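You operate a simulated robot arm through the tools that you are given. There is no shell and no other tool. Be economical: measure what you need, move in short steps, check, and stop when the job is done.

The job below is to be done with a simulated two-armed robot. You get a single attempt, and the scene is never put back.

Task
On the top of the beige table, fold the blue cloth in half, so that its two long edges meet.

Only the result counts: the job must be done as asked and must still hold three seconds after the hand-in. Knocking over, shifting, dropping, spilling or breaking anything else fails it. Flat cloth is picked up by pressing the open fingertips on it (5 to 10 N) and closing them slowly along it; thin cloth reads only 2 to 8 mm in the jaws.

Robot
Two 6-joint arms with two-finger parallel grippers on one trunk, on a base that drives. Base frame: it is fixed to the floor where the robot stands at the start and does not move with it; the origin is under the middle of the robot, x ahead of it, y to its left, z up. Units: m, rad, N and s.
The left shoulder is at the start at [0.06, 0.187, 1.022], the right one opposite. Places, roughly: top of the beige table [0.5, 0, 0.8]. Payload 1.57 kg a hand.
The TCP of each hand is the grasp point between the finger pads, 0.03 m short of the fingertips. In the tool frame z runs along the fingers and y along their closing line. Largest opening 0.11 m; finger width 0.024, thickness 0.012; the body of the gripper, 0.048 by 0.112 m, starts 0.078 m behind the TCP.
Orientation is that of the tool frame in the base frame, as [roll, pitch, yaw] about the fixed x, y, z axes, in that order (R = Rz(yaw) Ry(pitch) Rx(roll)). With the fingers straight down and closing along the base's y, the tool's x points along the base's -x, its y along +y and its z along -z.

Tools
- The arms move only by the tool step_arm. It takes "left_moves", "right_moves" or both (then of equal length, played together; a hand with none holds still); each is a list of rows, each a list of 7 numbers: the turn, a rotation vector about the tool's x, y, z in rad, then the shift along the tool's x, y, z in m, then the finger opening in m, from 0 to 0.11. In form: [[rx, ry, rz, dx, dy, dz, grip], ...]. A call has 1 to 20 rows; each row shifts and turns the commanded pose from where the row before left it, along the tool's axes as they then stand. Each row takes 0.2 s and may step no farther than 0.05 m and 0.15 rad from the row before; otherwise, or with a gripper value out of range, the whole call is refused. Where a pose cannot be reached the arm comes as near as it can. A force on the tool above 40 N (or 10 N above the force at the start of the call, whichever is more), or a blocked arm, ends the call early, and 0.2 s more pass. The fingers move at their own pace (about 0.153 m/s each) and stop on an object; they squeeze with about 40 N. The grip force told is the motor's: it shows also when the fingers shut on nothing. Time passes only in rows, and 0.2 s behind the last, so rows that do not move let the fingers close. It gives the time, the measured TCP pose, the force on the tool (base axes), the opening and the grip force at its end, in the units of the frame above (readings bear some noise), with the torque about the TCP (base axes, N m) and any sound that the robot's microphone picked up.
- Cameras (640 x 400 px; columns grow to the right, rows downward): "scene" is now at [0.0066, -0.0114, 1.5504]; the picture's right is [-0.17, -0.99, 0.00], its down [-0.85, 0.15, -0.50] and it looks along [0.50, -0.09, -0.86] (base axes); focal length 286 px, centre (320, 200). "left" rides on the left gripper at [0.07, -0.016, -0.141] in its tool frame; the picture's right is [0.23, 0.97, 0.00], its down [-0.85, 0.20, -0.48] and it looks along [-0.47, 0.11, 0.88] (tool axes); focal length 222 px, centre (320, 200). "right" rides on the right gripper at [0.07, 0.016, -0.141] in its tool frame; the picture's right is [-0.23, 0.97, 0.00], its down [-0.86, -0.20, -0.48] and it looks along [-0.47, -0.11, 0.88] (tool axes); focal length 222 px, centre (320, 200). There is no depth. A picture from a camera that has moved, and an enlarged one, comes with that camera's place and axes in the base frame and with its lens.
- get_image(camera): a new picture of that camera. No time passes.
- lift_body(by): slides the trunk up (or, below 0, down) by that many m; the arms and the scene camera ride with it, the base frame stays. It gives what a move gives, with no picture.
- roll_base(legs): drives the robot by 1 to 6 legs, each [ahead, left, turn to the left] in m, m and rad, along the robot's own axes; the way and the turn of a leg run together, so that a leg with both is an arc; at most 1.5 m and 3.142 rad a leg. The arms and the cameras ride along, it lands a little off, and it stops where it bumps. It gives what a move gives.
- turn_head(pan, tilt): turns the head with the scene camera to pan (to the left, within 1.501 rad either way) and tilt (down, from -0.506 to 1.204), counted from straight ahead of the robot. It gives what a move gives.
- close_up(camera, box): a new picture of the part [left, top, right, bottom] of that camera's present view, enlarged. No time passes.
- hand_in(): hands the job in; it is judged then, once.

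Work in short steps. Places have to be worked out from the pictures, the camera data and where the tool is seen: move nearer, look again, correct. Check each grasp and each placing, and mend what went wrong. You have 120 turns and 100 pictures in all, those below and enlarged ones among them. Open the grippers and draw the arms clear of the work before you hand the job in, unless the task says otherwise; then end with one line.

The tools are called after "Call:" as a command line: name --argument value ..., lists and objects as JSON in quotes. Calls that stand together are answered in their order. step_arm: Moves the arms, as the interface text tells. Its arguments: {"type":"object","properties":{"left_moves":{"type":"array"},"right_moves":{"type":"array"}},"required":[]} The other tools are called the same way: lift_body (by) slides the trunk up or down; roll_base (legs) drives the base; turn_head (pan, tilt) turns the head that bears the scene camera; get_image (camera) takes a picture; close_up (camera, box) takes an enlarged picture of a part of a camera's view; hand_in () hands the job in.

At the start:

```text
t: 0.0
left_eef_pos: [0.5228, 0.1658, 0.9264]
left_ee_rot: [3.14, -0.001, 3.142]
left_ft_force: [0.2, -0.1, -0.3]
left_wrist_torque: [0.0, -0.02, 0.05]
left_gripper_width: 0.11
left_gripper_force: 0.1
right_eef_pos: [0.4302, -0.1844, 0.9921]
right_ee_rot: [3.141, 0.0, -3.141]
right_ft_force: [0.5, 0.5, -0.2]
right_wrist_torque: [0.0, 0.01, -0.04]
right_gripper_width: 0.11
right_gripper_force: 0.0
trunk travel left (down, up): [-0.65, 0.34]
robot x, y, heading: [0.0029, -0.0001, -0.003]
head pan, tilt: [-0.171, 1.044]
```

scene: 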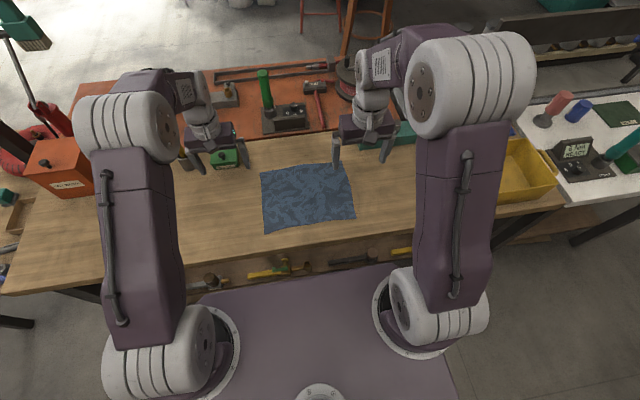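
right: 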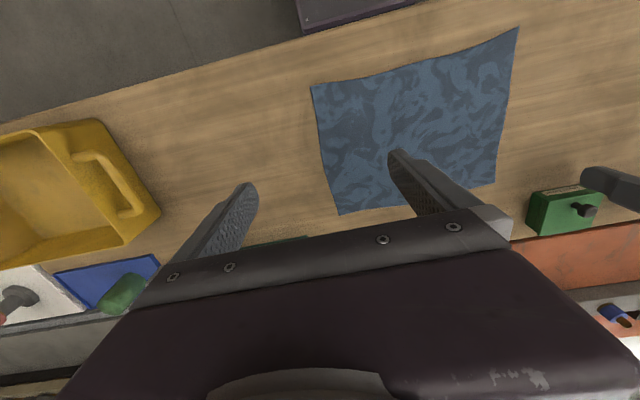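
left: 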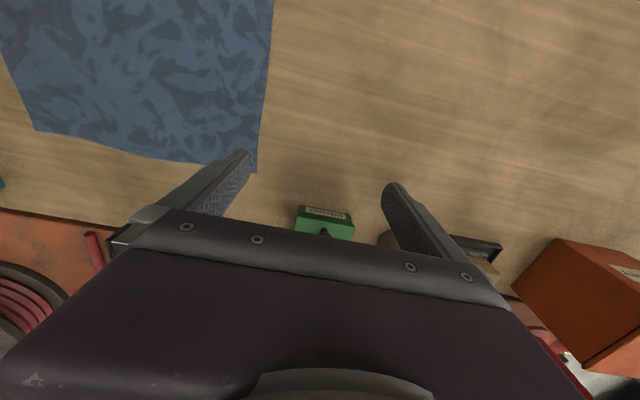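

The pictures put the cloth corners near (0.362, 0.08), (0.363, -0.182), (0.572, -0.188) and (0.58, 0.079), so the long edges run along y. I'll bring both hands above the near corners.

Call:
step_arm --left_moves '[[0, 0, 0, 0.0294, -0.0232, 0.0132, 0.03], [0, 0, 0, 0.0294, -0.0232, 0.0132, 0.03], [0, 0, 0, 0.0294, -0.0232, 0.0132, 0.03], [0, 0, 0, 0.0294, -0.0232, 0.0132, 0.03], [0, 0, 0, 0.0294, -0.0232, 0.0132, 0.03], [0, 0, 0, 0, 0, 0, 0.03]]' --right_moves '[[0, 0, 0, 0.0108, 0.0064, 0.0264, 0.03], [0, 0, 0, 0.0108, 0.0064, 0.0264, 0.03], [0, 0, 0, 0.0108, 0.0064, 0.0264, 0.03], [0, 0, 0, 0.0108, 0.0064, 0.0264, 0.03], [0, 0, 0, 0.0108, 0.0064, 0.0264, 0.03], [0, 0, 0, 0, 0, 0, 0.03]]'

```text
t: 1.4
left_eef_pos: [0.3755, 0.051, 0.8591]
left_ee_rot: [3.141, 0.0, -3.139]
left_ft_force: [0.3, 0.0, -0.1]
left_wrist_torque: [-0.02, 0.04, 0.0]
left_gripper_width: 0.0299
left_gripper_force: 0.0
right_eef_pos: [0.3752, -0.1515, 0.8617]
right_ee_rot: [3.14, 0.0, 3.141]
right_ft_force: [-0.6, 0.8, -0.4]
right_wrist_torque: [0.02, 0.03, 0.0]
right_gripper_width: 0.0298
right_gripper_force: 0.1
trunk travel left (down, up): [-0.65, 0.34]
robot x, y, heading: [-0.001, 0.0002, 0.001]
head pan, tilt: [-0.171, 1.044]
```

Both hands are about 3 cm above the cloth; I'll check where the fingertips stand against the near edge.

Call:
get_image --camera "left"

Call:
get_image --camera "right"

Call:
close_up --camera "scene" --box '[220, 130, 400, 260]'

```text
96 pictures are left
camera left: at [0.3059, 0.0337, 1.002], right [-0.23, 0.97, 0.0], down [0.85, 0.2, 0.48], along [0.47, 0.11, -0.88], focal length 222 px, centre (320, 200)
```

left: 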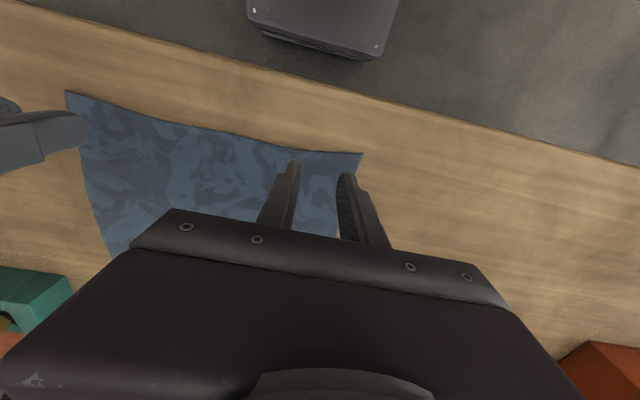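

```text
95 pictures are left
camera right: at [0.3069, -0.1343, 1.0032], right [0.23, 0.97, 0.0], down [0.86, -0.2, 0.48], along [0.47, -0.11, -0.88], focal length 222 px, centre (320, 200)
```

right: 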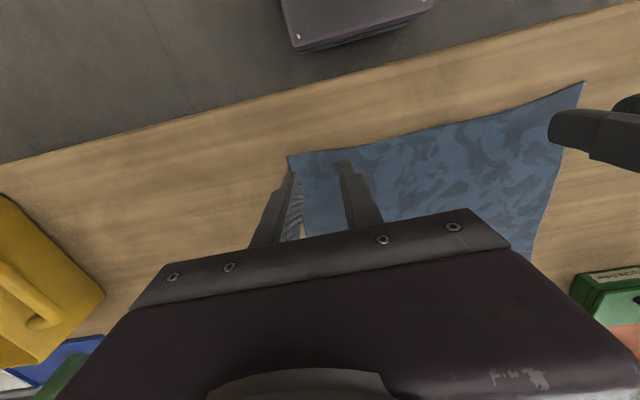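

```text
3.08 times, centred on (310, 195) of scene
camera zoom: at [0.0067, -0.0109, 1.5504], right [-0.17, -0.99, 0.0], down [-0.85, 0.15, -0.5], along [0.5, -0.09, -0.86], focal length 881 px, centre (351, 215)
```

zoom: 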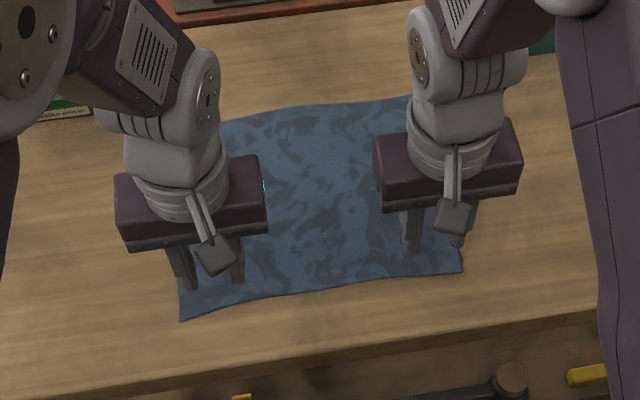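

Edge near the left hand sits at x≈0.358 (corner y≈0.085), near the right at x≈0.363 (corner y≈-0.178). I'll nudge the left hand and lower both to just above contact.

Call:
step_arm --left_moves '[[0, 0, 0, 0.002, 0.006, 0.012, 0.03], [0, 0, 0, 0, 0, 0.01, 0.03], [0, 0, 0, 0, 0, 0.004, 0.03]]' --right_moves '[[0, 0, 0, -0.002, 0.001, 0.014, 0.03], [0, 0, 0, 0, 0, 0.01, 0.03], [0, 0, 0, 0, 0, 0.004, 0.03]]'

Call:
step_arm --left_moves '[[0, 0, 0, 0, 0, 0.002, 0.03], [0, 0, 0, 0, 0, 0, 0.03]]' --right_moves '[[0, 0, 0, 0, 0, 0.002, 0.03], [0, 0, 0, 0, 0, 0, 0.03]]'

```text
t: 2.2
left_eef_pos: [0.3729, 0.0558, 0.8345]
left_ee_rot: [3.141, -0.001, 3.141]
left_ft_force: [0.3, -0.7, -0.5]
left_wrist_torque: [0.02, 0.04, 0.0]
left_gripper_width: 0.0299
left_gripper_force: 0.0
right_eef_pos: [0.3777, -0.1527, 0.8335]
right_ee_rot: [-3.141, 0.0, -3.141]
right_ft_force: [0.0, -0.2, -0.4]
right_wrist_torque: [-0.01, -0.01, 0.02]
right_gripper_width: 0.0302
right_gripper_force: 0.0
trunk travel left (down, up): [-0.65, 0.34]
robot x, y, heading: [0.0027, -0.0018, 0.002]
head pan, tilt: [-0.171, 1.044]
```

```text
t: 2.8
left_eef_pos: [0.3728, 0.0564, 0.8313]
left_ee_rot: [-3.141, -0.001, -3.142]
left_ft_force: [0.0, 0.4, 0.1]
left_wrist_torque: [0.05, 0.01, -0.02]
left_gripper_width: 0.03
left_gripper_force: 0.1
right_eef_pos: [0.3782, -0.1518, 0.8299]
right_ee_rot: [-3.141, 0.001, 3.141]
right_ft_force: [-0.2, -0.8, 1.6]
right_wrist_torque: [-0.02, -0.01, 0.01]
right_gripper_width: 0.03
right_gripper_force: 0.0
trunk travel left (down, up): [-0.65, 0.34]
robot x, y, heading: [0.0013, 0.0012, 0.003]
head pan, tilt: [-0.171, 1.044]
```

The right hand is just touching (1.6 N) and the left is about 1 mm short. I'll go on in millimetre steps to reach 5–10 N.

Call:
step_arm --left_moves '[[0, 0, 0, 0, 0, 0.002, 0.03], [0, 0, 0, 0, 0, 0, 0.03]]' --right_moves '[[0, 0, 0, 0, 0, 0.001, 0.03], [0, 0, 0, 0, 0, 0, 0.03]]'

```text
t: 3.4
left_eef_pos: [0.3718, 0.0566, 0.8311]
left_ee_rot: [-3.141, 0.001, 3.141]
left_ft_force: [0.5, -0.6, 0.2]
left_wrist_torque: [0.03, 0.01, -0.01]
left_gripper_width: 0.0302
left_gripper_force: 0.0
right_eef_pos: [0.3775, -0.1528, 0.8299]
right_ee_rot: [-3.141, 0.0, 3.14]
right_ft_force: [-0.3, 0.2, 0.6]
right_wrist_torque: [-0.02, 0.0, 0.02]
right_gripper_width: 0.0301
right_gripper_force: 0.1
trunk travel left (down, up): [-0.65, 0.34]
robot x, y, heading: [0.001, -0.0009, -0.004]
head pan, tilt: [-0.171, 1.044]
```

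Readings are noisy and contact is not yet firm; another 2 mm each.

Call:
step_arm --left_moves '[[0, 0, 0, 0, 0, 0.002, 0.03], [0, 0, 0, 0, 0, 0, 0.03]]' --right_moves '[[0, 0, 0, 0, 0, 0.002, 0.03], [0, 0, 0, 0, 0, 0, 0.03]]'

```text
t: 4.0
left_eef_pos: [0.3725, 0.0577, 0.8281]
left_ee_rot: [3.141, -0.001, -3.141]
left_ft_force: [0.6, -0.4, 1.0]
left_wrist_torque: [-0.01, 0.01, -0.01]
left_gripper_width: 0.03
left_gripper_force: 0.0
right_eef_pos: [0.3784, -0.1523, 0.8273]
right_ee_rot: [3.14, 0.0, -3.141]
right_ft_force: [0.1, -0.8, -0.2]
right_wrist_torque: [0.02, -0.01, 0.03]
right_gripper_width: 0.03
right_gripper_force: 0.1
trunk travel left (down, up): [-0.65, 0.34]
robot x, y, heading: [0.0001, 0.0001, -0.001]
head pan, tilt: [-0.171, 1.044]
```

Still free; table top is a little below 0.80. I'll continue by 2 mm.

Call:
step_arm --left_moves '[[0, 0, 0, 0, 0, 0.002, 0.03], [0, 0, 0, 0, 0, 0, 0.03]]' --right_moves '[[0, 0, 0, 0, 0, 0.002, 0.03], [0, 0, 0, 0, 0, 0, 0.03]]'

```text
t: 4.6
left_eef_pos: [0.3727, 0.0567, 0.8257]
left_ee_rot: [-3.141, 0.0, -3.14]
left_ft_force: [-1.6, -0.8, -0.3]
left_wrist_torque: [-0.02, 0.01, 0.01]
left_gripper_width: 0.0299
left_gripper_force: 0.0
right_eef_pos: [0.379, -0.1517, 0.8248]
right_ee_rot: [-3.141, -0.001, -3.141]
right_ft_force: [0.1, 0.3, -0.3]
right_wrist_torque: [0.02, -0.06, 0.02]
right_gripper_width: 0.0297
right_gripper_force: 0.1
trunk travel left (down, up): [-0.65, 0.34]
robot x, y, heading: [0.0025, 0.0001, 0.002]
head pan, tilt: [-0.171, 1.044]
```

Still no contact; I'll look to judge the remaining height.

Call:
close_up --camera "left" --box '[230, 110, 430, 235]'

Call:
close_up --camera "right" --box '[220, 110, 420, 235]'

```text
3.20 times, centred on (330, 172) of left
camera zoom: at [0.3034, 0.0396, 0.9686], right [-0.23, 0.97, 0.0], down [0.85, 0.2, 0.48], along [0.47, 0.11, -0.88], focal length 711 px, centre (288, 288)
```

zoom: 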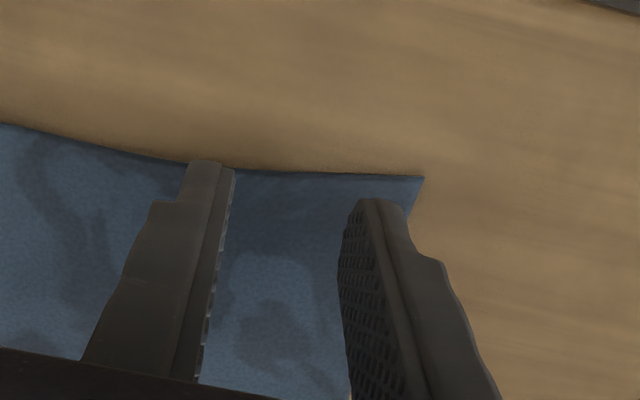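

```text
3.20 times, centred on (320, 172) of right
camera zoom: at [0.3089, -0.1343, 0.9675], right [0.23, 0.97, 0.0], down [0.86, -0.2, 0.48], along [0.47, -0.11, -0.88], focal length 711 px, centre (320, 288)
```

zoom: 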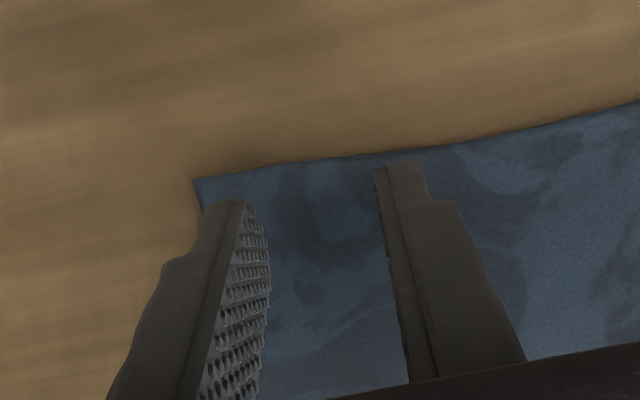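

Placement over the corners is good, with the tips very near the surface. I'll descend further 2 mm at a time.

Call:
step_arm --left_moves '[[0, 0, 0, 0, 0, 0.002, 0.03], [0, 0, 0, 0, 0, 0, 0.03]]' --right_moves '[[0, 0, 0, 0, 0, 0.002, 0.03], [0, 0, 0, 0, 0, 0, 0.03]]'

Call:
step_arm --left_moves '[[0, 0, 0, 0, 0, 0.002, 0.03], [0, 0, 0, 0, 0, 0, 0.03]]' --right_moves '[[0, 0, 0, 0, 0, 0.002, 0.03], [0, 0, 0, 0, 0, 0, 0.03]]'

```text
t: 5.2
left_eef_pos: [0.3743, 0.0563, 0.8236]
left_ee_rot: [3.141, 0.0, 3.14]
left_ft_force: [-0.5, 0.5, -0.2]
left_wrist_torque: [-0.01, 0.01, 0.01]
left_gripper_width: 0.03
left_gripper_force: 0.0
right_eef_pos: [0.378, -0.1521, 0.8243]
right_ee_rot: [3.14, 0.0, 3.141]
right_ft_force: [-0.1, -1.0, 1.6]
right_wrist_torque: [0.03, 0.03, -0.01]
right_gripper_width: 0.0298
right_gripper_force: 0.0
trunk travel left (down, up): [-0.65, 0.34]
robot x, y, heading: [0.0011, 0.0014, 0.002]
head pan, tilt: [-0.171, 1.044]
```

```text
t: 5.8
left_eef_pos: [0.3739, 0.0566, 0.8221]
left_ee_rot: [-3.142, 0.001, 3.142]
left_ft_force: [0.5, 0.3, -0.8]
left_wrist_torque: [-0.01, 0.0, 0.0]
left_gripper_width: 0.0298
left_gripper_force: 0.1
right_eef_pos: [0.3785, -0.1515, 0.8216]
right_ee_rot: [-3.141, 0.0, -3.141]
right_ft_force: [0.3, 0.5, -0.6]
right_wrist_torque: [0.0, 0.02, 0.0]
right_gripper_width: 0.0302
right_gripper_force: 0.0
trunk travel left (down, up): [-0.65, 0.34]
robot x, y, heading: [0.0014, -0.002, -0.003]
head pan, tilt: [-0.171, 1.044]
```

No contact yet at TCP z 0.822; I keep going down.

Call:
step_arm --left_moves '[[0, 0, 0, 0, 0, 0.002, 0.03], [0, 0, 0, 0, 0, 0, 0.03]]' --right_moves '[[0, 0, 0, 0, 0, 0.002, 0.03], [0, 0, 0, 0, 0, 0, 0.03]]'

Call:
step_arm --left_moves '[[0, 0, 0, 0, 0, 0.002, 0.03], [0, 0, 0, 0, 0, 0, 0.03]]' --right_moves '[[0, 0, 0, 0, 0, 0.002, 0.03], [0, 0, 0, 0, 0, 0, 0.03]]'

```text
t: 6.4
left_eef_pos: [0.3736, 0.0582, 0.8201]
left_ee_rot: [-3.141, 0.0, -3.141]
left_ft_force: [0.2, 0.5, 0.0]
left_wrist_torque: [-0.01, 0.01, -0.05]
left_gripper_width: 0.0299
left_gripper_force: 0.1
right_eef_pos: [0.3786, -0.152, 0.8205]
right_ee_rot: [3.141, 0.0, -3.141]
right_ft_force: [0.0, -0.5, -0.3]
right_wrist_torque: [0.03, 0.01, 0.03]
right_gripper_width: 0.0301
right_gripper_force: 0.0
trunk travel left (down, up): [-0.65, 0.34]
robot x, y, heading: [-0.0001, 0.0003, -0.0]
head pan, tilt: [-0.171, 1.044]
```

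```text
t: 7.0
left_eef_pos: [0.3729, 0.0572, 0.8185]
left_ee_rot: [-3.141, -0.001, 3.141]
left_ft_force: [0.0, -0.2, -0.4]
left_wrist_torque: [0.0, -0.02, 0.0]
left_gripper_width: 0.03
left_gripper_force: 0.1
right_eef_pos: [0.3784, -0.1515, 0.8181]
right_ee_rot: [-3.141, 0.001, 3.141]
right_ft_force: [0.5, -0.2, -0.9]
right_wrist_torque: [-0.01, -0.02, 0.03]
right_gripper_width: 0.03
right_gripper_force: 0.0
trunk travel left (down, up): [-0.65, 0.34]
robot x, y, heading: [-0.0023, -0.0002, 0.003]
head pan, tilt: [-0.171, 1.044]
```

Still free at 0.818; continuing.

Call:
step_arm --left_moves '[[0, 0, 0, 0, 0, 0.002, 0.03], [0, 0, 0, 0, 0, 0, 0.03]]' --right_moves '[[0, 0, 0, 0, 0, 0.002, 0.03], [0, 0, 0, 0, 0, 0, 0.03]]'

Call:
close_up --camera "left" --box '[230, 110, 430, 235]'

```text
t: 7.6
left_eef_pos: [0.3733, 0.0571, 0.8163]
left_ee_rot: [3.141, 0.0, -3.141]
left_ft_force: [0.3, 0.8, 0.1]
left_wrist_torque: [0.02, -0.02, 0.0]
left_gripper_width: 0.0301
left_gripper_force: 0.1
right_eef_pos: [0.3776, -0.1518, 0.8167]
right_ee_rot: [3.141, 0.0, 3.141]
right_ft_force: [-0.8, -0.5, -0.1]
right_wrist_torque: [-0.01, -0.03, 0.0]
right_gripper_width: 0.0302
right_gripper_force: 0.0
trunk travel left (down, up): [-0.65, 0.34]
robot x, y, heading: [0.0004, -0.0038, 0.0]
head pan, tilt: [-0.171, 1.044]
```

```text
3.20 times, centred on (330, 172) of left
camera zoom: at [0.3033, 0.0397, 0.9587], right [-0.23, 0.97, 0.0], down [0.85, 0.2, 0.48], along [0.47, 0.11, -0.88], focal length 711 px, centre (288, 288)
```

zoom: 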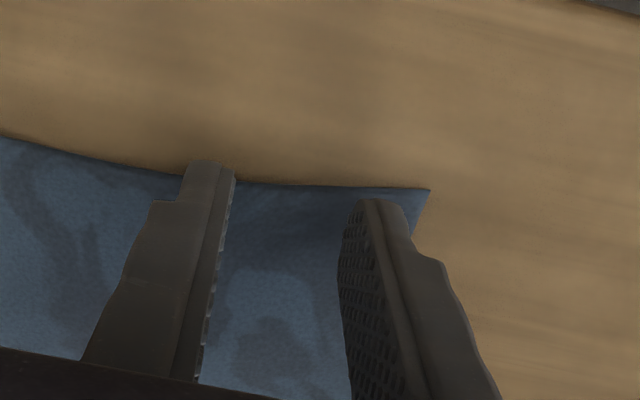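

The parallax suggests the surface is somewhat lower still. Continuing the stepwise descent.

Call:
step_arm --left_moves '[[0, 0, 0, 0, 0, 0.002, 0.03], [0, 0, 0, 0, 0, 0, 0.03]]' --right_moves '[[0, 0, 0, 0, 0, 0.002, 0.03], [0, 0, 0, 0, 0, 0, 0.03]]'

Call:
step_arm --left_moves '[[0, 0, 0, 0, 0, 0.002, 0.03], [0, 0, 0, 0, 0, 0, 0.03]]' --right_moves '[[0, 0, 0, 0, 0, 0.002, 0.03], [0, 0, 0, 0, 0, 0, 0.03]]'

```text
t: 8.2
left_eef_pos: [0.3725, 0.056, 0.8139]
left_ee_rot: [3.141, 0.0, 3.141]
left_ft_force: [0.4, 0.5, -0.4]
left_wrist_torque: [-0.01, 0.02, 0.01]
left_gripper_width: 0.0302
left_gripper_force: 0.0
right_eef_pos: [0.3786, -0.1522, 0.8134]
right_ee_rot: [3.141, 0.001, -3.141]
right_ft_force: [0.4, 0.0, -0.4]
right_wrist_torque: [0.03, 0.01, -0.02]
right_gripper_width: 0.0301
right_gripper_force: 0.1
trunk travel left (down, up): [-0.65, 0.34]
robot x, y, heading: [0.002, -0.0022, 0.001]
head pan, tilt: [-0.171, 1.044]
```

```text
t: 8.8
left_eef_pos: [0.3727, 0.0568, 0.812]
left_ee_rot: [-3.14, 0.0, -3.14]
left_ft_force: [-0.1, 0.2, 0.4]
left_wrist_torque: [0.02, 0.02, 0.0]
left_gripper_width: 0.0301
left_gripper_force: 0.1
right_eef_pos: [0.3799, -0.1513, 0.8101]
right_ee_rot: [-3.141, 0.0, -3.141]
right_ft_force: [1.1, -0.1, -0.6]
right_wrist_torque: [0.0, -0.04, 0.01]
right_gripper_width: 0.0299
right_gripper_force: 0.0
trunk travel left (down, up): [-0.65, 0.34]
robot x, y, heading: [0.0005, -0.0026, -0.0]
head pan, tilt: [-0.171, 1.044]
```

Still nothing; two more steps.

Call:
step_arm --left_moves '[[0, 0, 0, 0, 0, 0.002, 0.03], [0, 0, 0, 0, 0, 0, 0.03]]' --right_moves '[[0, 0, 0, 0, 0, 0.002, 0.03], [0, 0, 0, 0, 0, 0, 0.03]]'

Call:
step_arm --left_moves '[[0, 0, 0, 0, 0, 0.002, 0.03], [0, 0, 0, 0, 0, 0, 0.03]]' --right_moves '[[0, 0, 0, 0, 0, 0.002, 0.03], [0, 0, 0, 0, 0, 0, 0.03]]'

Call:
step_arm --left_moves '[[0, 0, 0, 0, 0, 0.002, 0.03], [0, 0, 0, 0, 0, 0, 0.03]]' --right_moves '[[0, 0, 0, 0, 0, 0.002, 0.03], [0, 0, 0, 0, 0, 0, 0.03]]'

Call:
close_up --camera "left" --box '[230, 110, 430, 235]'

```text
t: 9.4
left_eef_pos: [0.373, 0.0557, 0.8109]
left_ee_rot: [-3.141, 0.003, -3.14]
left_ft_force: [2.4, 1.1, 10.0]
left_wrist_torque: [0.09, -0.06, -0.01]
left_gripper_width: 0.0301
left_gripper_force: 0.0
right_eef_pos: [0.3786, -0.152, 0.8122]
right_ee_rot: [3.14, 0.005, -3.141]
right_ft_force: [1.4, -3.7, 17.9]
right_wrist_torque: [-0.25, 0.0, 0.02]
right_gripper_width: 0.0299
right_gripper_force: 0.7
trunk travel left (down, up): [-0.65, 0.34]
robot x, y, heading: [0.0013, 0.0001, 0.002]
head pan, tilt: [-0.171, 1.044]
```

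```text
t: 10.0
left_eef_pos: [0.3729, 0.0566, 0.8108]
left_ee_rot: [-3.14, 0.009, 3.141]
left_ft_force: [-1.9, 3.0, 22.5]
left_wrist_torque: [0.42, 0.11, 0.02]
left_gripper_width: 0.0303
left_gripper_force: 0.2
right_eef_pos: [0.3783, -0.151, 0.8106]
right_ee_rot: [3.141, 0.012, -3.14]
right_ft_force: [-1.8, -3.6, 22.1]
right_wrist_torque: [-0.31, 0.19, -0.02]
right_gripper_width: 0.0302
right_gripper_force: 0.1
trunk travel left (down, up): [-0.65, 0.34]
robot x, y, heading: [0.0017, 0.0019, 0.001]
head pan, tilt: [-0.171, 1.044]
stopped in row 2 (right hand): the force on the tool passed its limit (the readings are from after the stop); the commanded pose is now the measured one
```

```text
t: 10.5
left_eef_pos: [0.371, 0.0557, 0.8099]
left_ee_rot: [-3.137, 0.015, -3.141]
left_ft_force: [-3.3, 3.1, 30.4]
left_wrist_torque: [0.66, 0.24, 0.04]
left_gripper_width: 0.0305
left_gripper_force: 0.8
right_eef_pos: [0.3792, -0.152, 0.8104]
right_ee_rot: [3.14, 0.018, -3.141]
right_ft_force: [-5.2, -2.5, 30.4]
right_wrist_torque: [-0.35, 0.28, -0.03]
right_gripper_width: 0.0302
right_gripper_force: 0.1
trunk travel left (down, up): [-0.65, 0.34]
robot x, y, heading: [0.0006, -0.0012, -0.004]
head pan, tilt: [-0.171, 1.044]
stopped in row 2 (right hand): the force on the tool passed its limit (the readings are from after the stop); the commanded pose is now the measured one
```

```text
3.20 times, centred on (330, 172) of left
camera zoom: at [0.3002, 0.0398, 0.9528], right [-0.23, 0.97, -0.01], down [0.85, 0.2, 0.49], along [0.48, 0.11, -0.87], focal length 711 px, centre (288, 288)
```

zoom: 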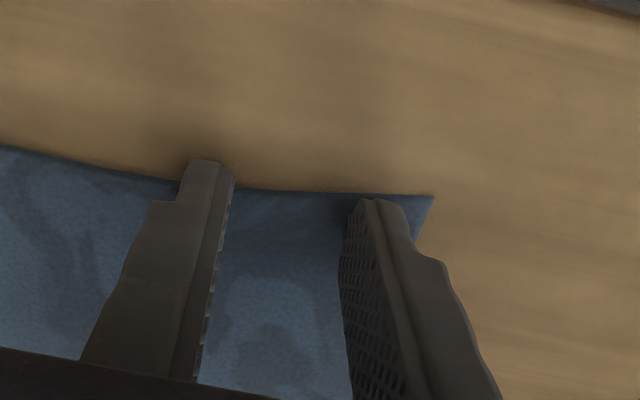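

Contact came at TCP z≈0.811 and it's now pressed too hard, 30 N. I'll back off, shift a few mm inward over the cloth edge (the inner fingers overhang it slightly), and come back down more softly.

Call:
step_arm --left_moves '[[0, 0, 0, 0, 0, -0.006, 0.03], [0, -0.015, 0, -0.005, 0.004, 0, 0.03], [0, 0, 0, 0, 0, 0.003, 0.03], [0, 0, 0, 0, 0, 0, 0.03]]' --right_moves '[[0, 0, 0, 0, 0, -0.006, 0.03], [0, -0.018, 0, -0.003, 0, 0, 0.03], [0, 0, 0, 0, 0, 0.003, 0.03], [0, 0, 0, 0, 0, 0, 0.03]]'

Call:
close_up --camera "right" --box '[220, 110, 420, 235]'

```text
t: 11.5
left_eef_pos: [0.3807, 0.059, 0.8122]
left_ee_rot: [-3.137, 0.023, 3.14]
left_ft_force: [0.0, -0.3, 6.3]
left_wrist_torque: [0.08, 0.06, 0.01]
left_gripper_width: 0.0298
left_gripper_force: 0.0
right_eef_pos: [0.3835, -0.1523, 0.8117]
right_ee_rot: [3.141, 0.03, 3.141]
right_ft_force: [-0.5, 0.2, 9.2]
right_wrist_torque: [-0.07, 0.11, -0.05]
right_gripper_width: 0.03
right_gripper_force: 0.1
trunk travel left (down, up): [-0.65, 0.34]
robot x, y, heading: [0.0004, -0.0013, -0.005]
head pan, tilt: [-0.171, 1.044]
```

```text
3.20 times, centred on (320, 172) of right
camera zoom: at [0.3112, -0.1352, 0.9511], right [0.23, 0.97, 0.01], down [0.84, -0.2, 0.5], along [0.49, -0.11, -0.86], focal length 711 px, centre (320, 288)
```

zoom: 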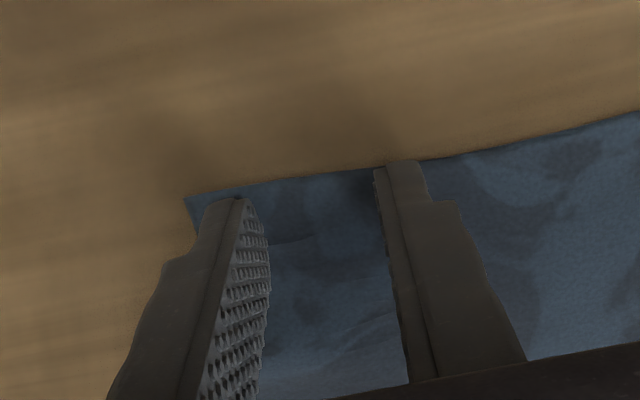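

Forces are now 6 and 9 N, in the right band, with all fingertips on cloth. Closing slowly.

Call:
step_arm --left_moves '[[0, 0, 0, 0, 0, 0, 0.027], [0, 0, 0, 0, 0, 0, 0.024], [0, 0, 0, 0, 0, 0, 0.021], [0, 0, 0, 0, 0, 0, 0.018], [0, 0, 0, 0, 0, 0, 0.015], [0, 0, 0, 0, 0, 0, 0.012], [0, 0, 0, 0, 0, 0, 0.009], [0, 0, 0, 0, 0, 0, 0.006], [0, 0, 0, 0, 0, 0, 0.003], [0, 0, 0, 0, 0, 0, 0], [0, 0, 0, 0, 0, 0, 0]]' --right_moves '[[0, 0, 0, 0, 0, 0, 0.027], [0, 0, 0, 0, 0, 0, 0.024], [0, 0, 0, 0, 0, 0, 0.021], [0, 0, 0, 0, 0, 0, 0.018], [0, 0, 0, 0, 0, 0, 0.015], [0, 0, 0, 0, 0, 0, 0.012], [0, 0, 0, 0, 0, 0, 0.009], [0, 0, 0, 0, 0, 0, 0.006], [0, 0, 0, 0, 0, 0, 0.003], [0, 0, 0, 0, 0, 0, 0], [0, 0, 0, 0, 0, 0, 0]]'

Call:
close_up --camera "right" --box '[220, 110, 420, 235]'

Call:
close_up --camera "left" --box '[230, 110, 430, 235]'

```text
t: 13.9
left_eef_pos: [0.3797, 0.0595, 0.8124]
left_ee_rot: [-3.139, 0.024, -3.141]
left_ft_force: [0.6, -2.8, 2.6]
left_wrist_torque: [-0.11, 0.0, 0.02]
left_gripper_width: 0.0019
left_gripper_force: 23.3
right_eef_pos: [0.3836, -0.1532, 0.8121]
right_ee_rot: [3.141, 0.031, -3.141]
right_ft_force: [-1.6, 0.3, 20.0]
right_wrist_torque: [0.05, 0.11, -0.01]
right_gripper_width: 0.0
right_gripper_force: 21.1
trunk travel left (down, up): [-0.65, 0.34]
robot x, y, heading: [-0.0007, 0.0033, -0.001]
head pan, tilt: [-0.171, 1.044]
```

```text
3.20 times, centred on (320, 172) of right
camera zoom: at [0.3106, -0.1353, 0.9512], right [0.23, 0.97, 0.01], down [0.84, -0.2, 0.5], along [0.49, -0.11, -0.86], focal length 711 px, centre (320, 288)
```

zoom: 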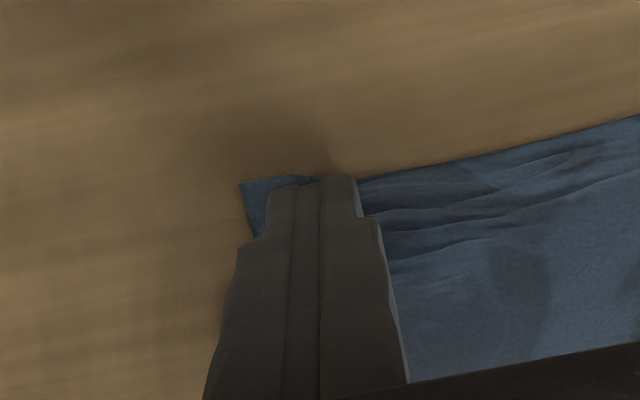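

```text
3.20 times, centred on (330, 172) of left
camera zoom: at [0.3063, 0.0435, 0.9524], right [-0.23, 0.97, -0.01], down [0.84, 0.2, 0.5], along [0.49, 0.11, -0.87], focal length 711 px, centre (288, 288)
```

zoom: 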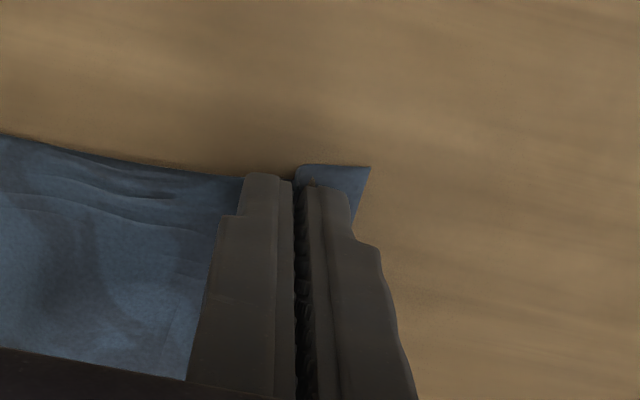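

The left reads 1.9 mm (some cloth), the right 0. A small lift of 15 mm will show what each holds.

Call:
step_arm --left_moves '[[0, 0, 0, 0, 0, -0.005, 0], [0, 0, 0, 0, 0, -0.005, 0], [0, 0, 0, 0, 0, -0.005, 0]]' --right_moves '[[0, 0, 0, 0, 0, -0.005, 0], [0, 0, 0, 0, 0, -0.005, 0], [0, 0, 0, 0, 0, -0.005, 0]]'

Call:
close_up --camera "right" --box '[220, 110, 420, 235]'

Call:
close_up --camera "left" --box '[230, 110, 430, 235]'

```text
t: 14.7
left_eef_pos: [0.3822, 0.0593, 0.8255]
left_ee_rot: [-3.139, 0.024, -3.14]
left_ft_force: [0.2, 0.3, -0.9]
left_wrist_torque: [0.02, 0.01, 0.01]
left_gripper_width: 0.0017
left_gripper_force: 23.8
right_eef_pos: [0.3854, -0.1519, 0.8263]
right_ee_rot: [3.141, 0.028, 3.141]
right_ft_force: [0.2, 0.5, 0.3]
right_wrist_torque: [0.03, 0.03, -0.02]
right_gripper_width: 0.0
right_gripper_force: 21.3
trunk travel left (down, up): [-0.65, 0.34]
robot x, y, heading: [-0.0015, -0.0001, -0.001]
head pan, tilt: [-0.171, 1.044]
```

```text
3.20 times, centred on (320, 172) of right
camera zoom: at [0.3119, -0.1347, 0.9653], right [0.23, 0.97, 0.01], down [0.84, -0.2, 0.5], along [0.49, -0.11, -0.86], focal length 711 px, centre (320, 288)
```

zoom: 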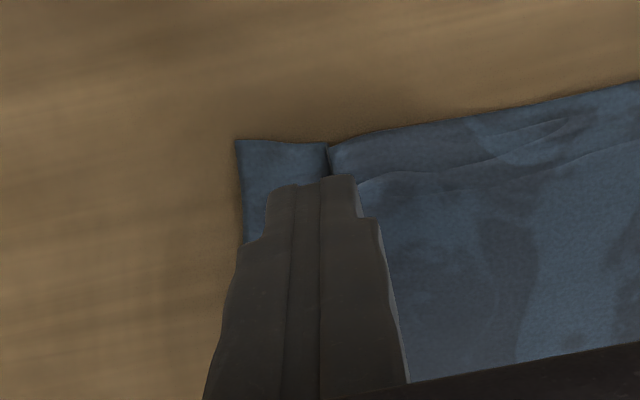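

```text
3.20 times, centred on (330, 172) of left
camera zoom: at [0.3083, 0.0433, 0.9669], right [-0.23, 0.97, -0.01], down [0.84, 0.2, 0.5], along [0.49, 0.11, -0.87], focal length 711 px, centre (288, 288)
```

zoom: 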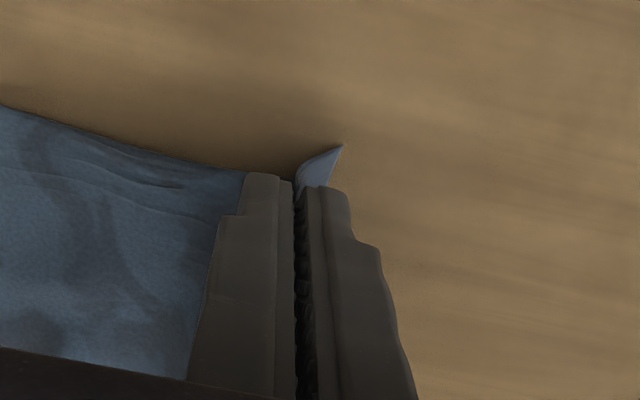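

The left has the cloth; the right slipped, leaving a small ridge. I'll reopen the right hand, shift it 1 cm inward, and press again, with the left holding still.

Call:
step_arm --right_moves '[[0, 0, 0, 0, 0.01, 0, 0.036], [0, 0, 0, 0, 0, 0.005, 0.036], [0, 0, 0, 0, 0, 0.005, 0.036], [0, 0, 0, 0, 0, 0.004, 0.036], [0, 0, 0, 0, 0, 0, 0.036]]'

Call:
close_up --camera "right" --box '[220, 110, 420, 235]'

```text
t: 15.9
left_eef_pos: [0.3817, 0.0603, 0.825]
left_ee_rot: [-3.14, 0.022, -3.141]
left_ft_force: [0.4, -0.9, 0.3]
left_wrist_torque: [0.01, 0.01, 0.03]
left_gripper_width: 0.002
left_gripper_force: 23.5
right_eef_pos: [0.3851, -0.1416, 0.8118]
right_ee_rot: [3.141, 0.028, 3.14]
right_ft_force: [-0.1, -0.1, -0.4]
right_wrist_torque: [-0.01, -0.03, 0.0]
right_gripper_width: 0.0358
right_gripper_force: 0.0
trunk travel left (down, up): [-0.65, 0.34]
robot x, y, heading: [0.0018, 0.0021, -0.001]
head pan, tilt: [-0.171, 1.044]
```

```text
3.20 times, centred on (320, 172) of right
camera zoom: at [0.3118, -0.1251, 0.9516], right [0.23, 0.97, 0.01], down [0.84, -0.2, 0.5], along [0.49, -0.11, -0.86], focal length 711 px, centre (320, 288)
```

zoom: 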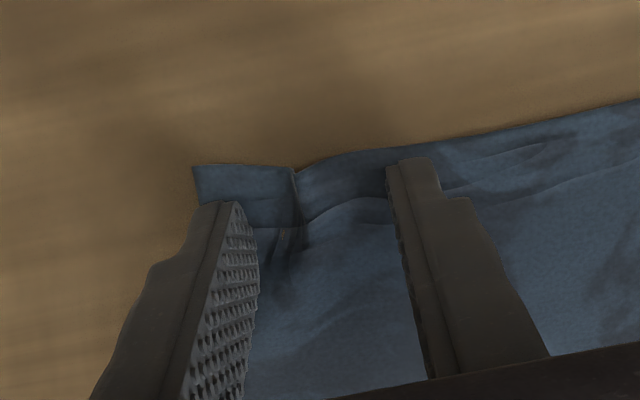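

The ridge stands neatly between the fingers. Pressing 1 mm more and reading the force.

Call:
step_arm --right_moves '[[0, 0, 0, 0, 0, 0.0015, 0.036], [0, 0, 0, 0, 0, 0, 0.036]]'

```text
t: 16.5
left_eef_pos: [0.3801, 0.0597, 0.8273]
left_ee_rot: [-3.138, 0.024, -3.141]
left_ft_force: [-0.1, 0.4, 0.4]
left_wrist_torque: [0.04, 0.01, 0.0]
left_gripper_width: 0.002
left_gripper_force: 23.9
right_eef_pos: [0.3856, -0.1427, 0.8112]
right_ee_rot: [-3.141, 0.031, 3.141]
right_ft_force: [-1.0, -3.1, 15.2]
right_wrist_torque: [-0.16, 0.17, 0.07]
right_gripper_width: 0.0362
right_gripper_force: 0.6
trunk travel left (down, up): [-0.65, 0.34]
robot x, y, heading: [-0.001, -0.0006, 0.001]
head pan, tilt: [-0.171, 1.044]
```

15 N is a bit much, so I ease up 0.7 mm and close slowly.

Call:
step_arm --right_moves '[[0, 0, 0, 0, 0, -0.0007, 0.036], [0, 0, 0, 0, 0, 0, 0.033], [0, 0, 0, 0, 0, 0, 0.03], [0, 0, 0, 0, 0, 0, 0.027], [0, 0, 0, 0, 0, 0, 0.024], [0, 0, 0, 0, 0, 0, 0.021], [0, 0, 0, 0, 0, 0, 0.018], [0, 0, 0, 0, 0, 0, 0.015], [0, 0, 0, 0, 0, -0.0003, 0.012], [0, 0, 0, 0, 0, -0.0003, 0.009], [0, 0, 0, 0, 0, -0.0003, 0.006], [0, 0, 0, 0, 0, 0, 0.003], [0, 0, 0, 0, 0, 0, 0], [0, 0, 0, 0, 0, 0, 0]]'

Call:
close_up --camera "right" --box '[220, 110, 420, 235]'

```text
t: 19.5
left_eef_pos: [0.3816, 0.0587, 0.8257]
left_ee_rot: [-3.138, 0.026, 3.141]
left_ft_force: [0.0, -8.5, 0.2]
left_wrist_torque: [-0.3, 0.05, -0.02]
left_gripper_width: 0.0018
left_gripper_force: 23.5
right_eef_pos: [0.3853, -0.1413, 0.8133]
right_ee_rot: [3.139, 0.031, 3.14]
right_ft_force: [1.2, 9.8, 1.8]
right_wrist_torque: [0.29, 0.02, -0.08]
right_gripper_width: 0.0021
right_gripper_force: 23.7
trunk travel left (down, up): [-0.65, 0.34]
robot x, y, heading: [0.0001, -0.0011, -0.0]
head pan, tilt: [-0.171, 1.044]
```

```text
3.20 times, centred on (320, 172) of right
camera zoom: at [0.312, -0.1247, 0.9518], right [0.23, 0.97, 0.01], down [0.84, -0.2, 0.5], along [0.49, -0.11, -0.86], focal length 711 px, centre (320, 288)
```

zoom: 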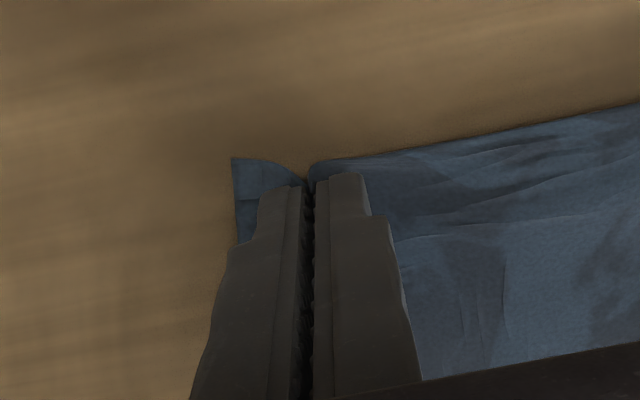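

Both corners are held, but folding near-to-far would need the fingers to end up pointing back at the robot for the edge to lie flat. Folding far-to-near lets the tools roll to point forwards. So I'll set the near edge back down and spread it by opening the fingers on the table, then use the far edge.

Call:
step_arm --left_moves '[[0, 0, 0, 0, 0, 0.005, 0], [0, 0, 0, 0, 0, 0.005, 0], [0, 0, 0, 0, 0, 0.0035, 0], [0, 0, 0, 0, 0, 0, 0.005], [0, 0, 0, 0, 0, 0, 0.01], [0, 0, 0, 0, 0, 0, 0.015], [0, 0, 0, 0, 0, 0, 0.02], [0, 0, 0, 0, 0, 0, 0.025], [0, 0, 0, 0, 0, 0, 0.03], [0, 0, 0, 0, 0, 0, 0.03]]' --right_moves '[[0, 0, 0, 0, 0, 0, 0], [0, 0, 0, 0, 0, 0, 0], [0, 0, 0, 0, 0, 0.0005, 0], [0, 0, 0, 0, 0, 0, 0.005], [0, 0, 0, 0, 0, 0, 0.01], [0, 0, 0, 0, 0, 0, 0.015], [0, 0, 0, 0, 0, 0, 0.02], [0, 0, 0, 0, 0, 0, 0.025], [0, 0, 0, 0, 0, 0, 0.03], [0, 0, 0, 0, 0, 0, 0.034]]'

Call:
close_up --camera "right" --box '[220, 80, 540, 280]'

Call:
close_up --camera "left" --box '[110, 80, 430, 280]'

```text
t: 21.7
left_eef_pos: [0.3808, 0.0603, 0.8148]
left_ee_rot: [-3.14, 0.023, -3.142]
left_ft_force: [1.0, 0.1, 0.2]
left_wrist_torque: [-0.02, -0.04, 0.0]
left_gripper_width: 0.0298
left_gripper_force: 0.0
right_eef_pos: [0.385, -0.1415, 0.8111]
right_ee_rot: [-3.141, 0.03, 3.141]
right_ft_force: [-0.9, 0.2, 5.1]
right_wrist_torque: [-0.06, 0.06, -0.03]
right_gripper_width: 0.0318
right_gripper_force: 0.1
trunk travel left (down, up): [-0.65, 0.34]
robot x, y, heading: [0.0019, -0.0029, 0.001]
head pan, tilt: [-0.171, 1.044]
```

```text
2.00 times, centred on (380, 180) of right
camera zoom: at [0.3117, -0.1247, 0.9513], right [0.23, 0.97, 0.01], down [0.84, -0.2, 0.5], along [0.49, -0.11, -0.86], focal length 444 px, centre (200, 240)
```

zoom: 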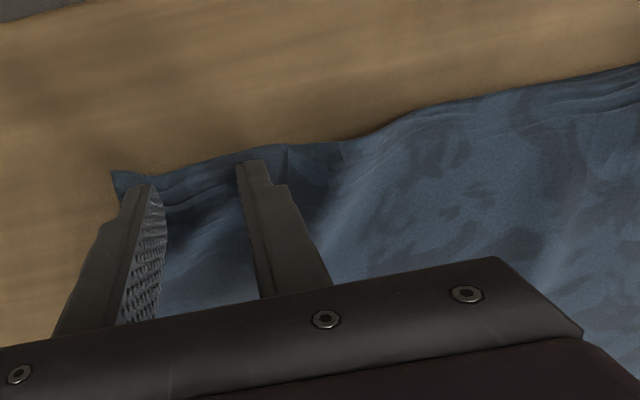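

```text
2.00 times, centred on (270, 180) of left
camera zoom: at [0.3079, 0.0433, 0.9537], right [-0.23, 0.97, -0.01], down [0.84, 0.2, 0.5], along [0.49, 0.11, -0.87], focal length 444 px, centre (420, 240)
```

zoom: 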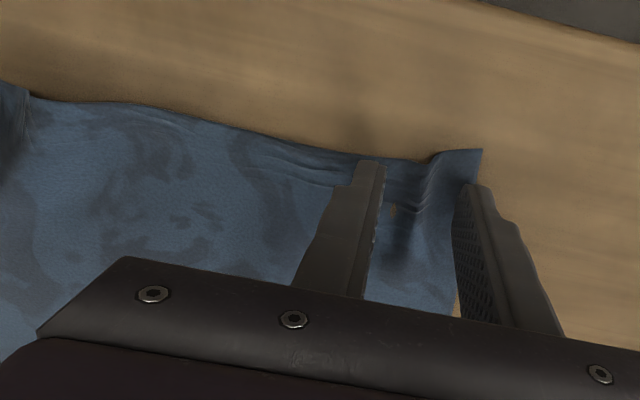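

The right spread fairly well while the left keeps a small ridge. I lift both hands and move back a bit to view the whole cloth.

Call:
step_arm --left_moves '[[0, 0, 0, 0, 0, -0.03, 0.03], [0, 0, 0, 0, 0, -0.04, 0.03], [0, 0, 0, 0, 0.04, -0.02, 0.03], [0, 0, 0, 0, 0.045, 0, 0.03], [0, 0, 0, 0, 0.045, 0, 0.03]]' --right_moves '[[0, 0, 0, 0, 0, -0.03, 0.03], [0, 0, 0, 0, 0, -0.04, 0.03], [0, 0, 0, 0, -0.04, -0.02, 0.03], [0, 0, 0, 0, -0.045, 0, 0.03], [0, 0, 0, 0, -0.045, 0, 0.03]]'

Call:
close_up --camera "scene" --box '[220, 130, 400, 260]'

```text
t: 22.9
left_eef_pos: [0.3786, 0.1906, 0.9027]
left_ee_rot: [-3.139, 0.023, 3.141]
left_ft_force: [-0.1, -0.2, -0.3]
left_wrist_torque: [0.01, 0.0, 0.01]
left_gripper_width: 0.0298
left_gripper_force: 0.2
right_eef_pos: [0.3821, -0.2737, 0.9009]
right_ee_rot: [-3.141, 0.026, -3.141]
right_ft_force: [-0.5, -0.3, -0.1]
right_wrist_torque: [-0.06, -0.02, 0.01]
right_gripper_width: 0.0302
right_gripper_force: 0.0
trunk travel left (down, up): [-0.65, 0.34]
robot x, y, heading: [-0.0003, -0.0002, 0.001]
head pan, tilt: [-0.171, 1.044]
```

```text
3.08 times, centred on (310, 195) of scene
camera zoom: at [0.0064, -0.0114, 1.5504], right [-0.17, -0.99, 0.0], down [-0.85, 0.15, -0.5], along [0.5, -0.09, -0.86], focal length 881 px, centre (351, 215)
```

zoom: 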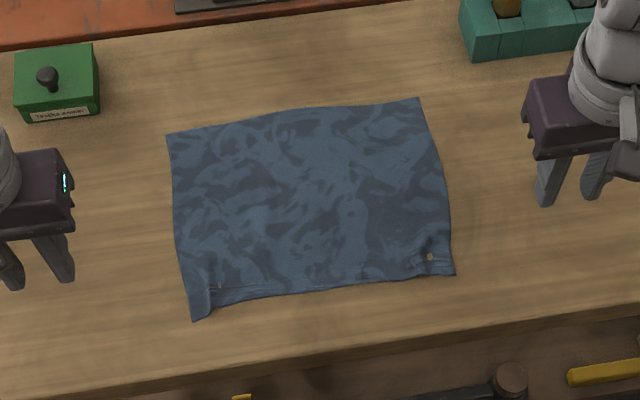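

The cloth is nearly flat, with far corners around (0.585, 0.086) and (0.588, -0.190) on a surface at z≈0.781. I move both hands above the far corners, tips ~2 cm up.

Call:
step_arm --left_moves '[[0, 0.024, 0, -0.032, -0.0225, 0, 0.034], [0, 0, 0, -0.032, -0.0225, 0.01, 0.034], [0, 0, 0, -0.032, -0.0225, 0.012, 0.034], [0, 0, 0, -0.032, -0.0225, 0.015, 0.034], [0, 0, 0, -0.032, -0.0225, 0.016, 0.034], [0, 0, 0, -0.032, -0.0225, 0.019, 0.034], [0, 0, 0, 0, 0, 0, 0.034]]' --right_moves '[[0, 0.027, 0, -0.0315, 0.019, 0, 0.034], [0, 0, 0, -0.0315, 0.019, 0.01, 0.034], [0, 0, 0, -0.0315, 0.019, 0.012, 0.034], [0, 0, 0, -0.0315, 0.019, 0.015, 0.034], [0, 0, 0, -0.0315, 0.019, 0.016, 0.034], [0, 0, 0, -0.0315, 0.019, 0.018, 0.034], [0, 0, 0, 0, 0, 0, 0.034]]'

Call:
get_image --camera "left"

Call:
get_image --camera "right"

Call:
close_up --camera "scene" --box '[220, 130, 400, 260]'

```text
t: 24.5
left_eef_pos: [0.5709, 0.0548, 0.8308]
left_ee_rot: [-3.139, -0.002, 3.142]
left_ft_force: [-0.8, 0.8, 0.0]
left_wrist_torque: [0.0, -0.04, -0.03]
left_gripper_width: 0.0342
left_gripper_force: 0.2
right_eef_pos: [0.5703, -0.1569, 0.8314]
right_ee_rot: [3.14, 0.002, 3.141]
right_ft_force: [-0.3, 0.0, -0.2]
right_wrist_torque: [-0.02, -0.01, 0.0]
right_gripper_width: 0.0338
right_gripper_force: 0.0
trunk travel left (down, up): [-0.65, 0.34]
robot x, y, heading: [-0.0001, -0.002, -0.007]
head pan, tilt: [-0.171, 1.044]
```

```text
79 pictures are left
camera left: at [0.5002, 0.0384, 0.9739], right [-0.23, 0.97, 0.0], down [0.86, 0.2, 0.48], along [0.46, 0.11, -0.88], focal length 222 px, centre (320, 200)
```

left: 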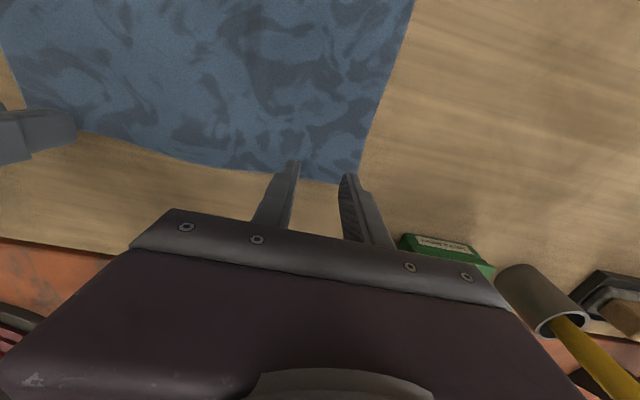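

```text
78 pictures are left
camera right: at [0.5015, -0.1408, 0.9737], right [0.23, 0.97, 0.0], down [0.85, -0.2, 0.48], along [0.47, -0.11, -0.88], focal length 222 px, centre (320, 200)
```

right: 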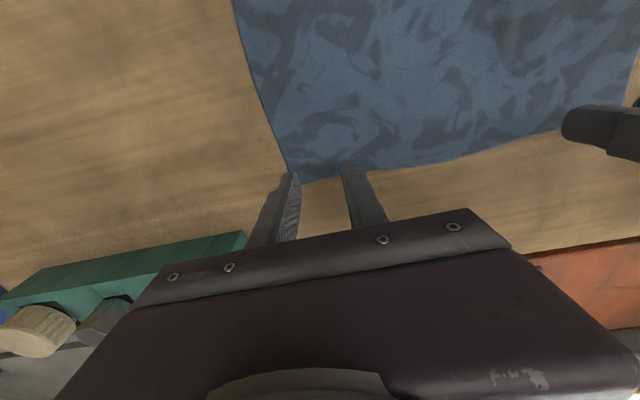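

```text
3.08 times, centred on (310, 195) of scene
camera zoom: at [0.0045, -0.0114, 1.5504], right [-0.17, -0.99, 0.0], down [-0.85, 0.15, -0.5], along [0.5, -0.09, -0.86], focal length 881 px, centre (351, 215)
```

zoom: 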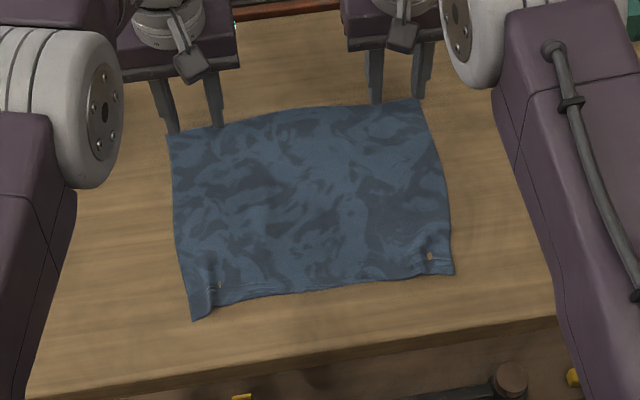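

Gripper views put the far edge at x≈0.577–0.581. I trim the hands slightly towards the robot and go down to just above contact (TCP z≈0.814).

Call:
step_arm --left_moves '[[0, 0, 0, 0.008, 0.003, 0.005, 0.034], [0, 0, 0, 0, 0, 0.006, 0.034], [0, 0, 0, 0, 0, 0.006, 0.034], [0, 0, 0, 0, 0, 0, 0.034]]' --right_moves '[[0, 0, 0, 0.004, 0.004, 0.005, 0.034], [0, 0, 0, 0, 0, 0.006, 0.034], [0, 0, 0, 0, 0, 0.006, 0.034], [0, 0, 0, 0, 0, 0, 0.034]]'

Call:
close_up --camera "right" --box '[220, 110, 420, 235]'

Call:
close_up --camera "left" --box '[230, 110, 430, 235]'

```text
t: 25.5
left_eef_pos: [0.5636, 0.0587, 0.8137]
left_ee_rot: [-3.141, -0.001, 3.141]
left_ft_force: [0.2, -0.5, 0.1]
left_wrist_torque: [0.0, 0.01, 0.02]
left_gripper_width: 0.0341
left_gripper_force: 0.0
right_eef_pos: [0.5681, -0.155, 0.8142]
right_ee_rot: [3.139, 0.002, -3.141]
right_ft_force: [-0.2, 0.0, -0.2]
right_wrist_torque: [0.02, 0.01, 0.01]
right_gripper_width: 0.034
right_gripper_force: 0.1
trunk travel left (down, up): [-0.65, 0.34]
robot x, y, heading: [-0.0029, 0.0009, 0.003]
head pan, tilt: [-0.171, 1.044]
```

```text
3.20 times, centred on (320, 172) of right
camera zoom: at [0.4984, -0.137, 0.9558], right [0.23, 0.97, 0.0], down [0.85, -0.2, 0.48], along [0.47, -0.11, -0.88], focal length 711 px, centre (320, 288)
```

zoom: 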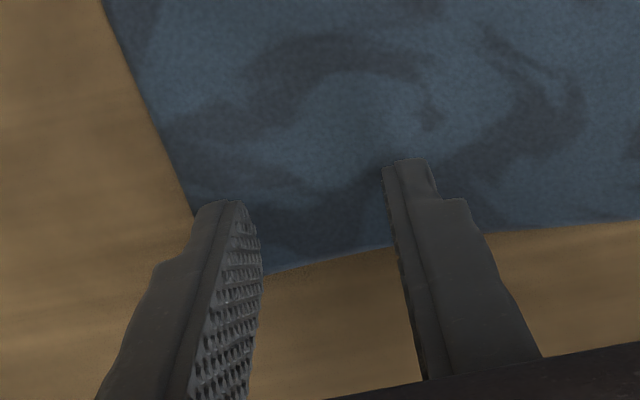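

```text
3.20 times, centred on (330, 172) of left
camera zoom: at [0.4939, 0.041, 0.9569], right [-0.23, 0.97, 0.0], down [0.86, 0.2, 0.48], along [0.47, 0.11, -0.88], focal length 711 px, centre (288, 288)
```

zoom: 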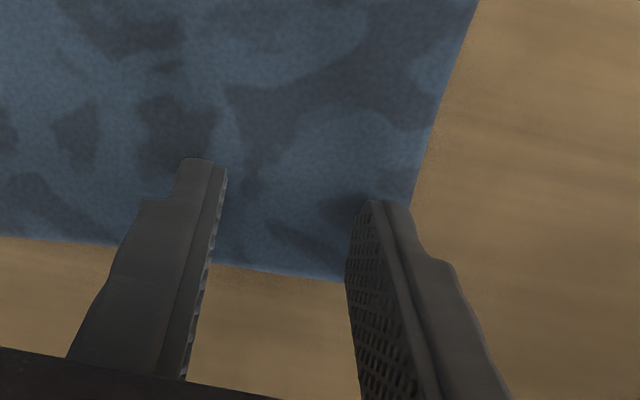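

Fingers are well placed on the cloth. I shift the left 4 mm outwards and press both down gently.

Call:
step_arm --left_moves '[[0, 0, 0, -0.004, -0.002, 0.001, 0.034], [0, 0, 0, 0, 0, 0.002, 0.034], [0, 0, 0, 0, 0, 0, 0.034]]' --right_moves '[[0, 0, 0, 0, 0.002, 0.001, 0.034], [0, 0, 0, 0, 0, 0.002, 0.034], [0, 0, 0, 0, 0, 0, 0.034]]'

```text
t: 26.3
left_eef_pos: [0.5672, 0.0553, 0.8114]
left_ee_rot: [-3.14, 0.0, -3.141]
left_ft_force: [0.8, 0.0, 2.5]
left_wrist_torque: [0.06, -0.02, 0.0]
left_gripper_width: 0.0337
left_gripper_force: 0.0
right_eef_pos: [0.5678, -0.1523, 0.8121]
right_ee_rot: [3.139, 0.0, -3.141]
right_ft_force: [0.3, 0.1, 1.3]
right_wrist_torque: [-0.01, -0.03, 0.03]
right_gripper_width: 0.0344
right_gripper_force: 0.1
trunk travel left (down, up): [-0.65, 0.34]
robot x, y, heading: [-0.0012, -0.0018, -0.001]
head pan, tilt: [-0.171, 1.044]
```

Just touching (2.5 and 1.3 N); 0.8 mm more.

Call:
step_arm --left_moves '[[0, 0, 0, 0, 0, 0.0007, 0.034], [0, 0, 0, 0, 0, 0, 0.034]]' --right_moves '[[0, 0, 0, 0, 0, 0.0009, 0.034], [0, 0, 0, 0, 0, 0, 0.034]]'

```text
t: 26.9
left_eef_pos: [0.5667, 0.0562, 0.8112]
left_ee_rot: [-3.137, 0.001, -3.141]
left_ft_force: [1.6, -0.7, 7.0]
left_wrist_torque: [0.07, -0.07, 0.0]
left_gripper_width: 0.0339
left_gripper_force: 0.1
right_eef_pos: [0.5671, -0.1519, 0.811]
right_ee_rot: [3.14, 0.005, 3.141]
right_ft_force: [1.5, 0.4, 4.7]
right_wrist_torque: [-0.07, -0.02, 0.07]
right_gripper_width: 0.0338
right_gripper_force: 0.1
trunk travel left (down, up): [-0.65, 0.34]
robot x, y, heading: [-0.0009, 0.0009, 0.005]
head pan, tilt: [-0.171, 1.044]
```

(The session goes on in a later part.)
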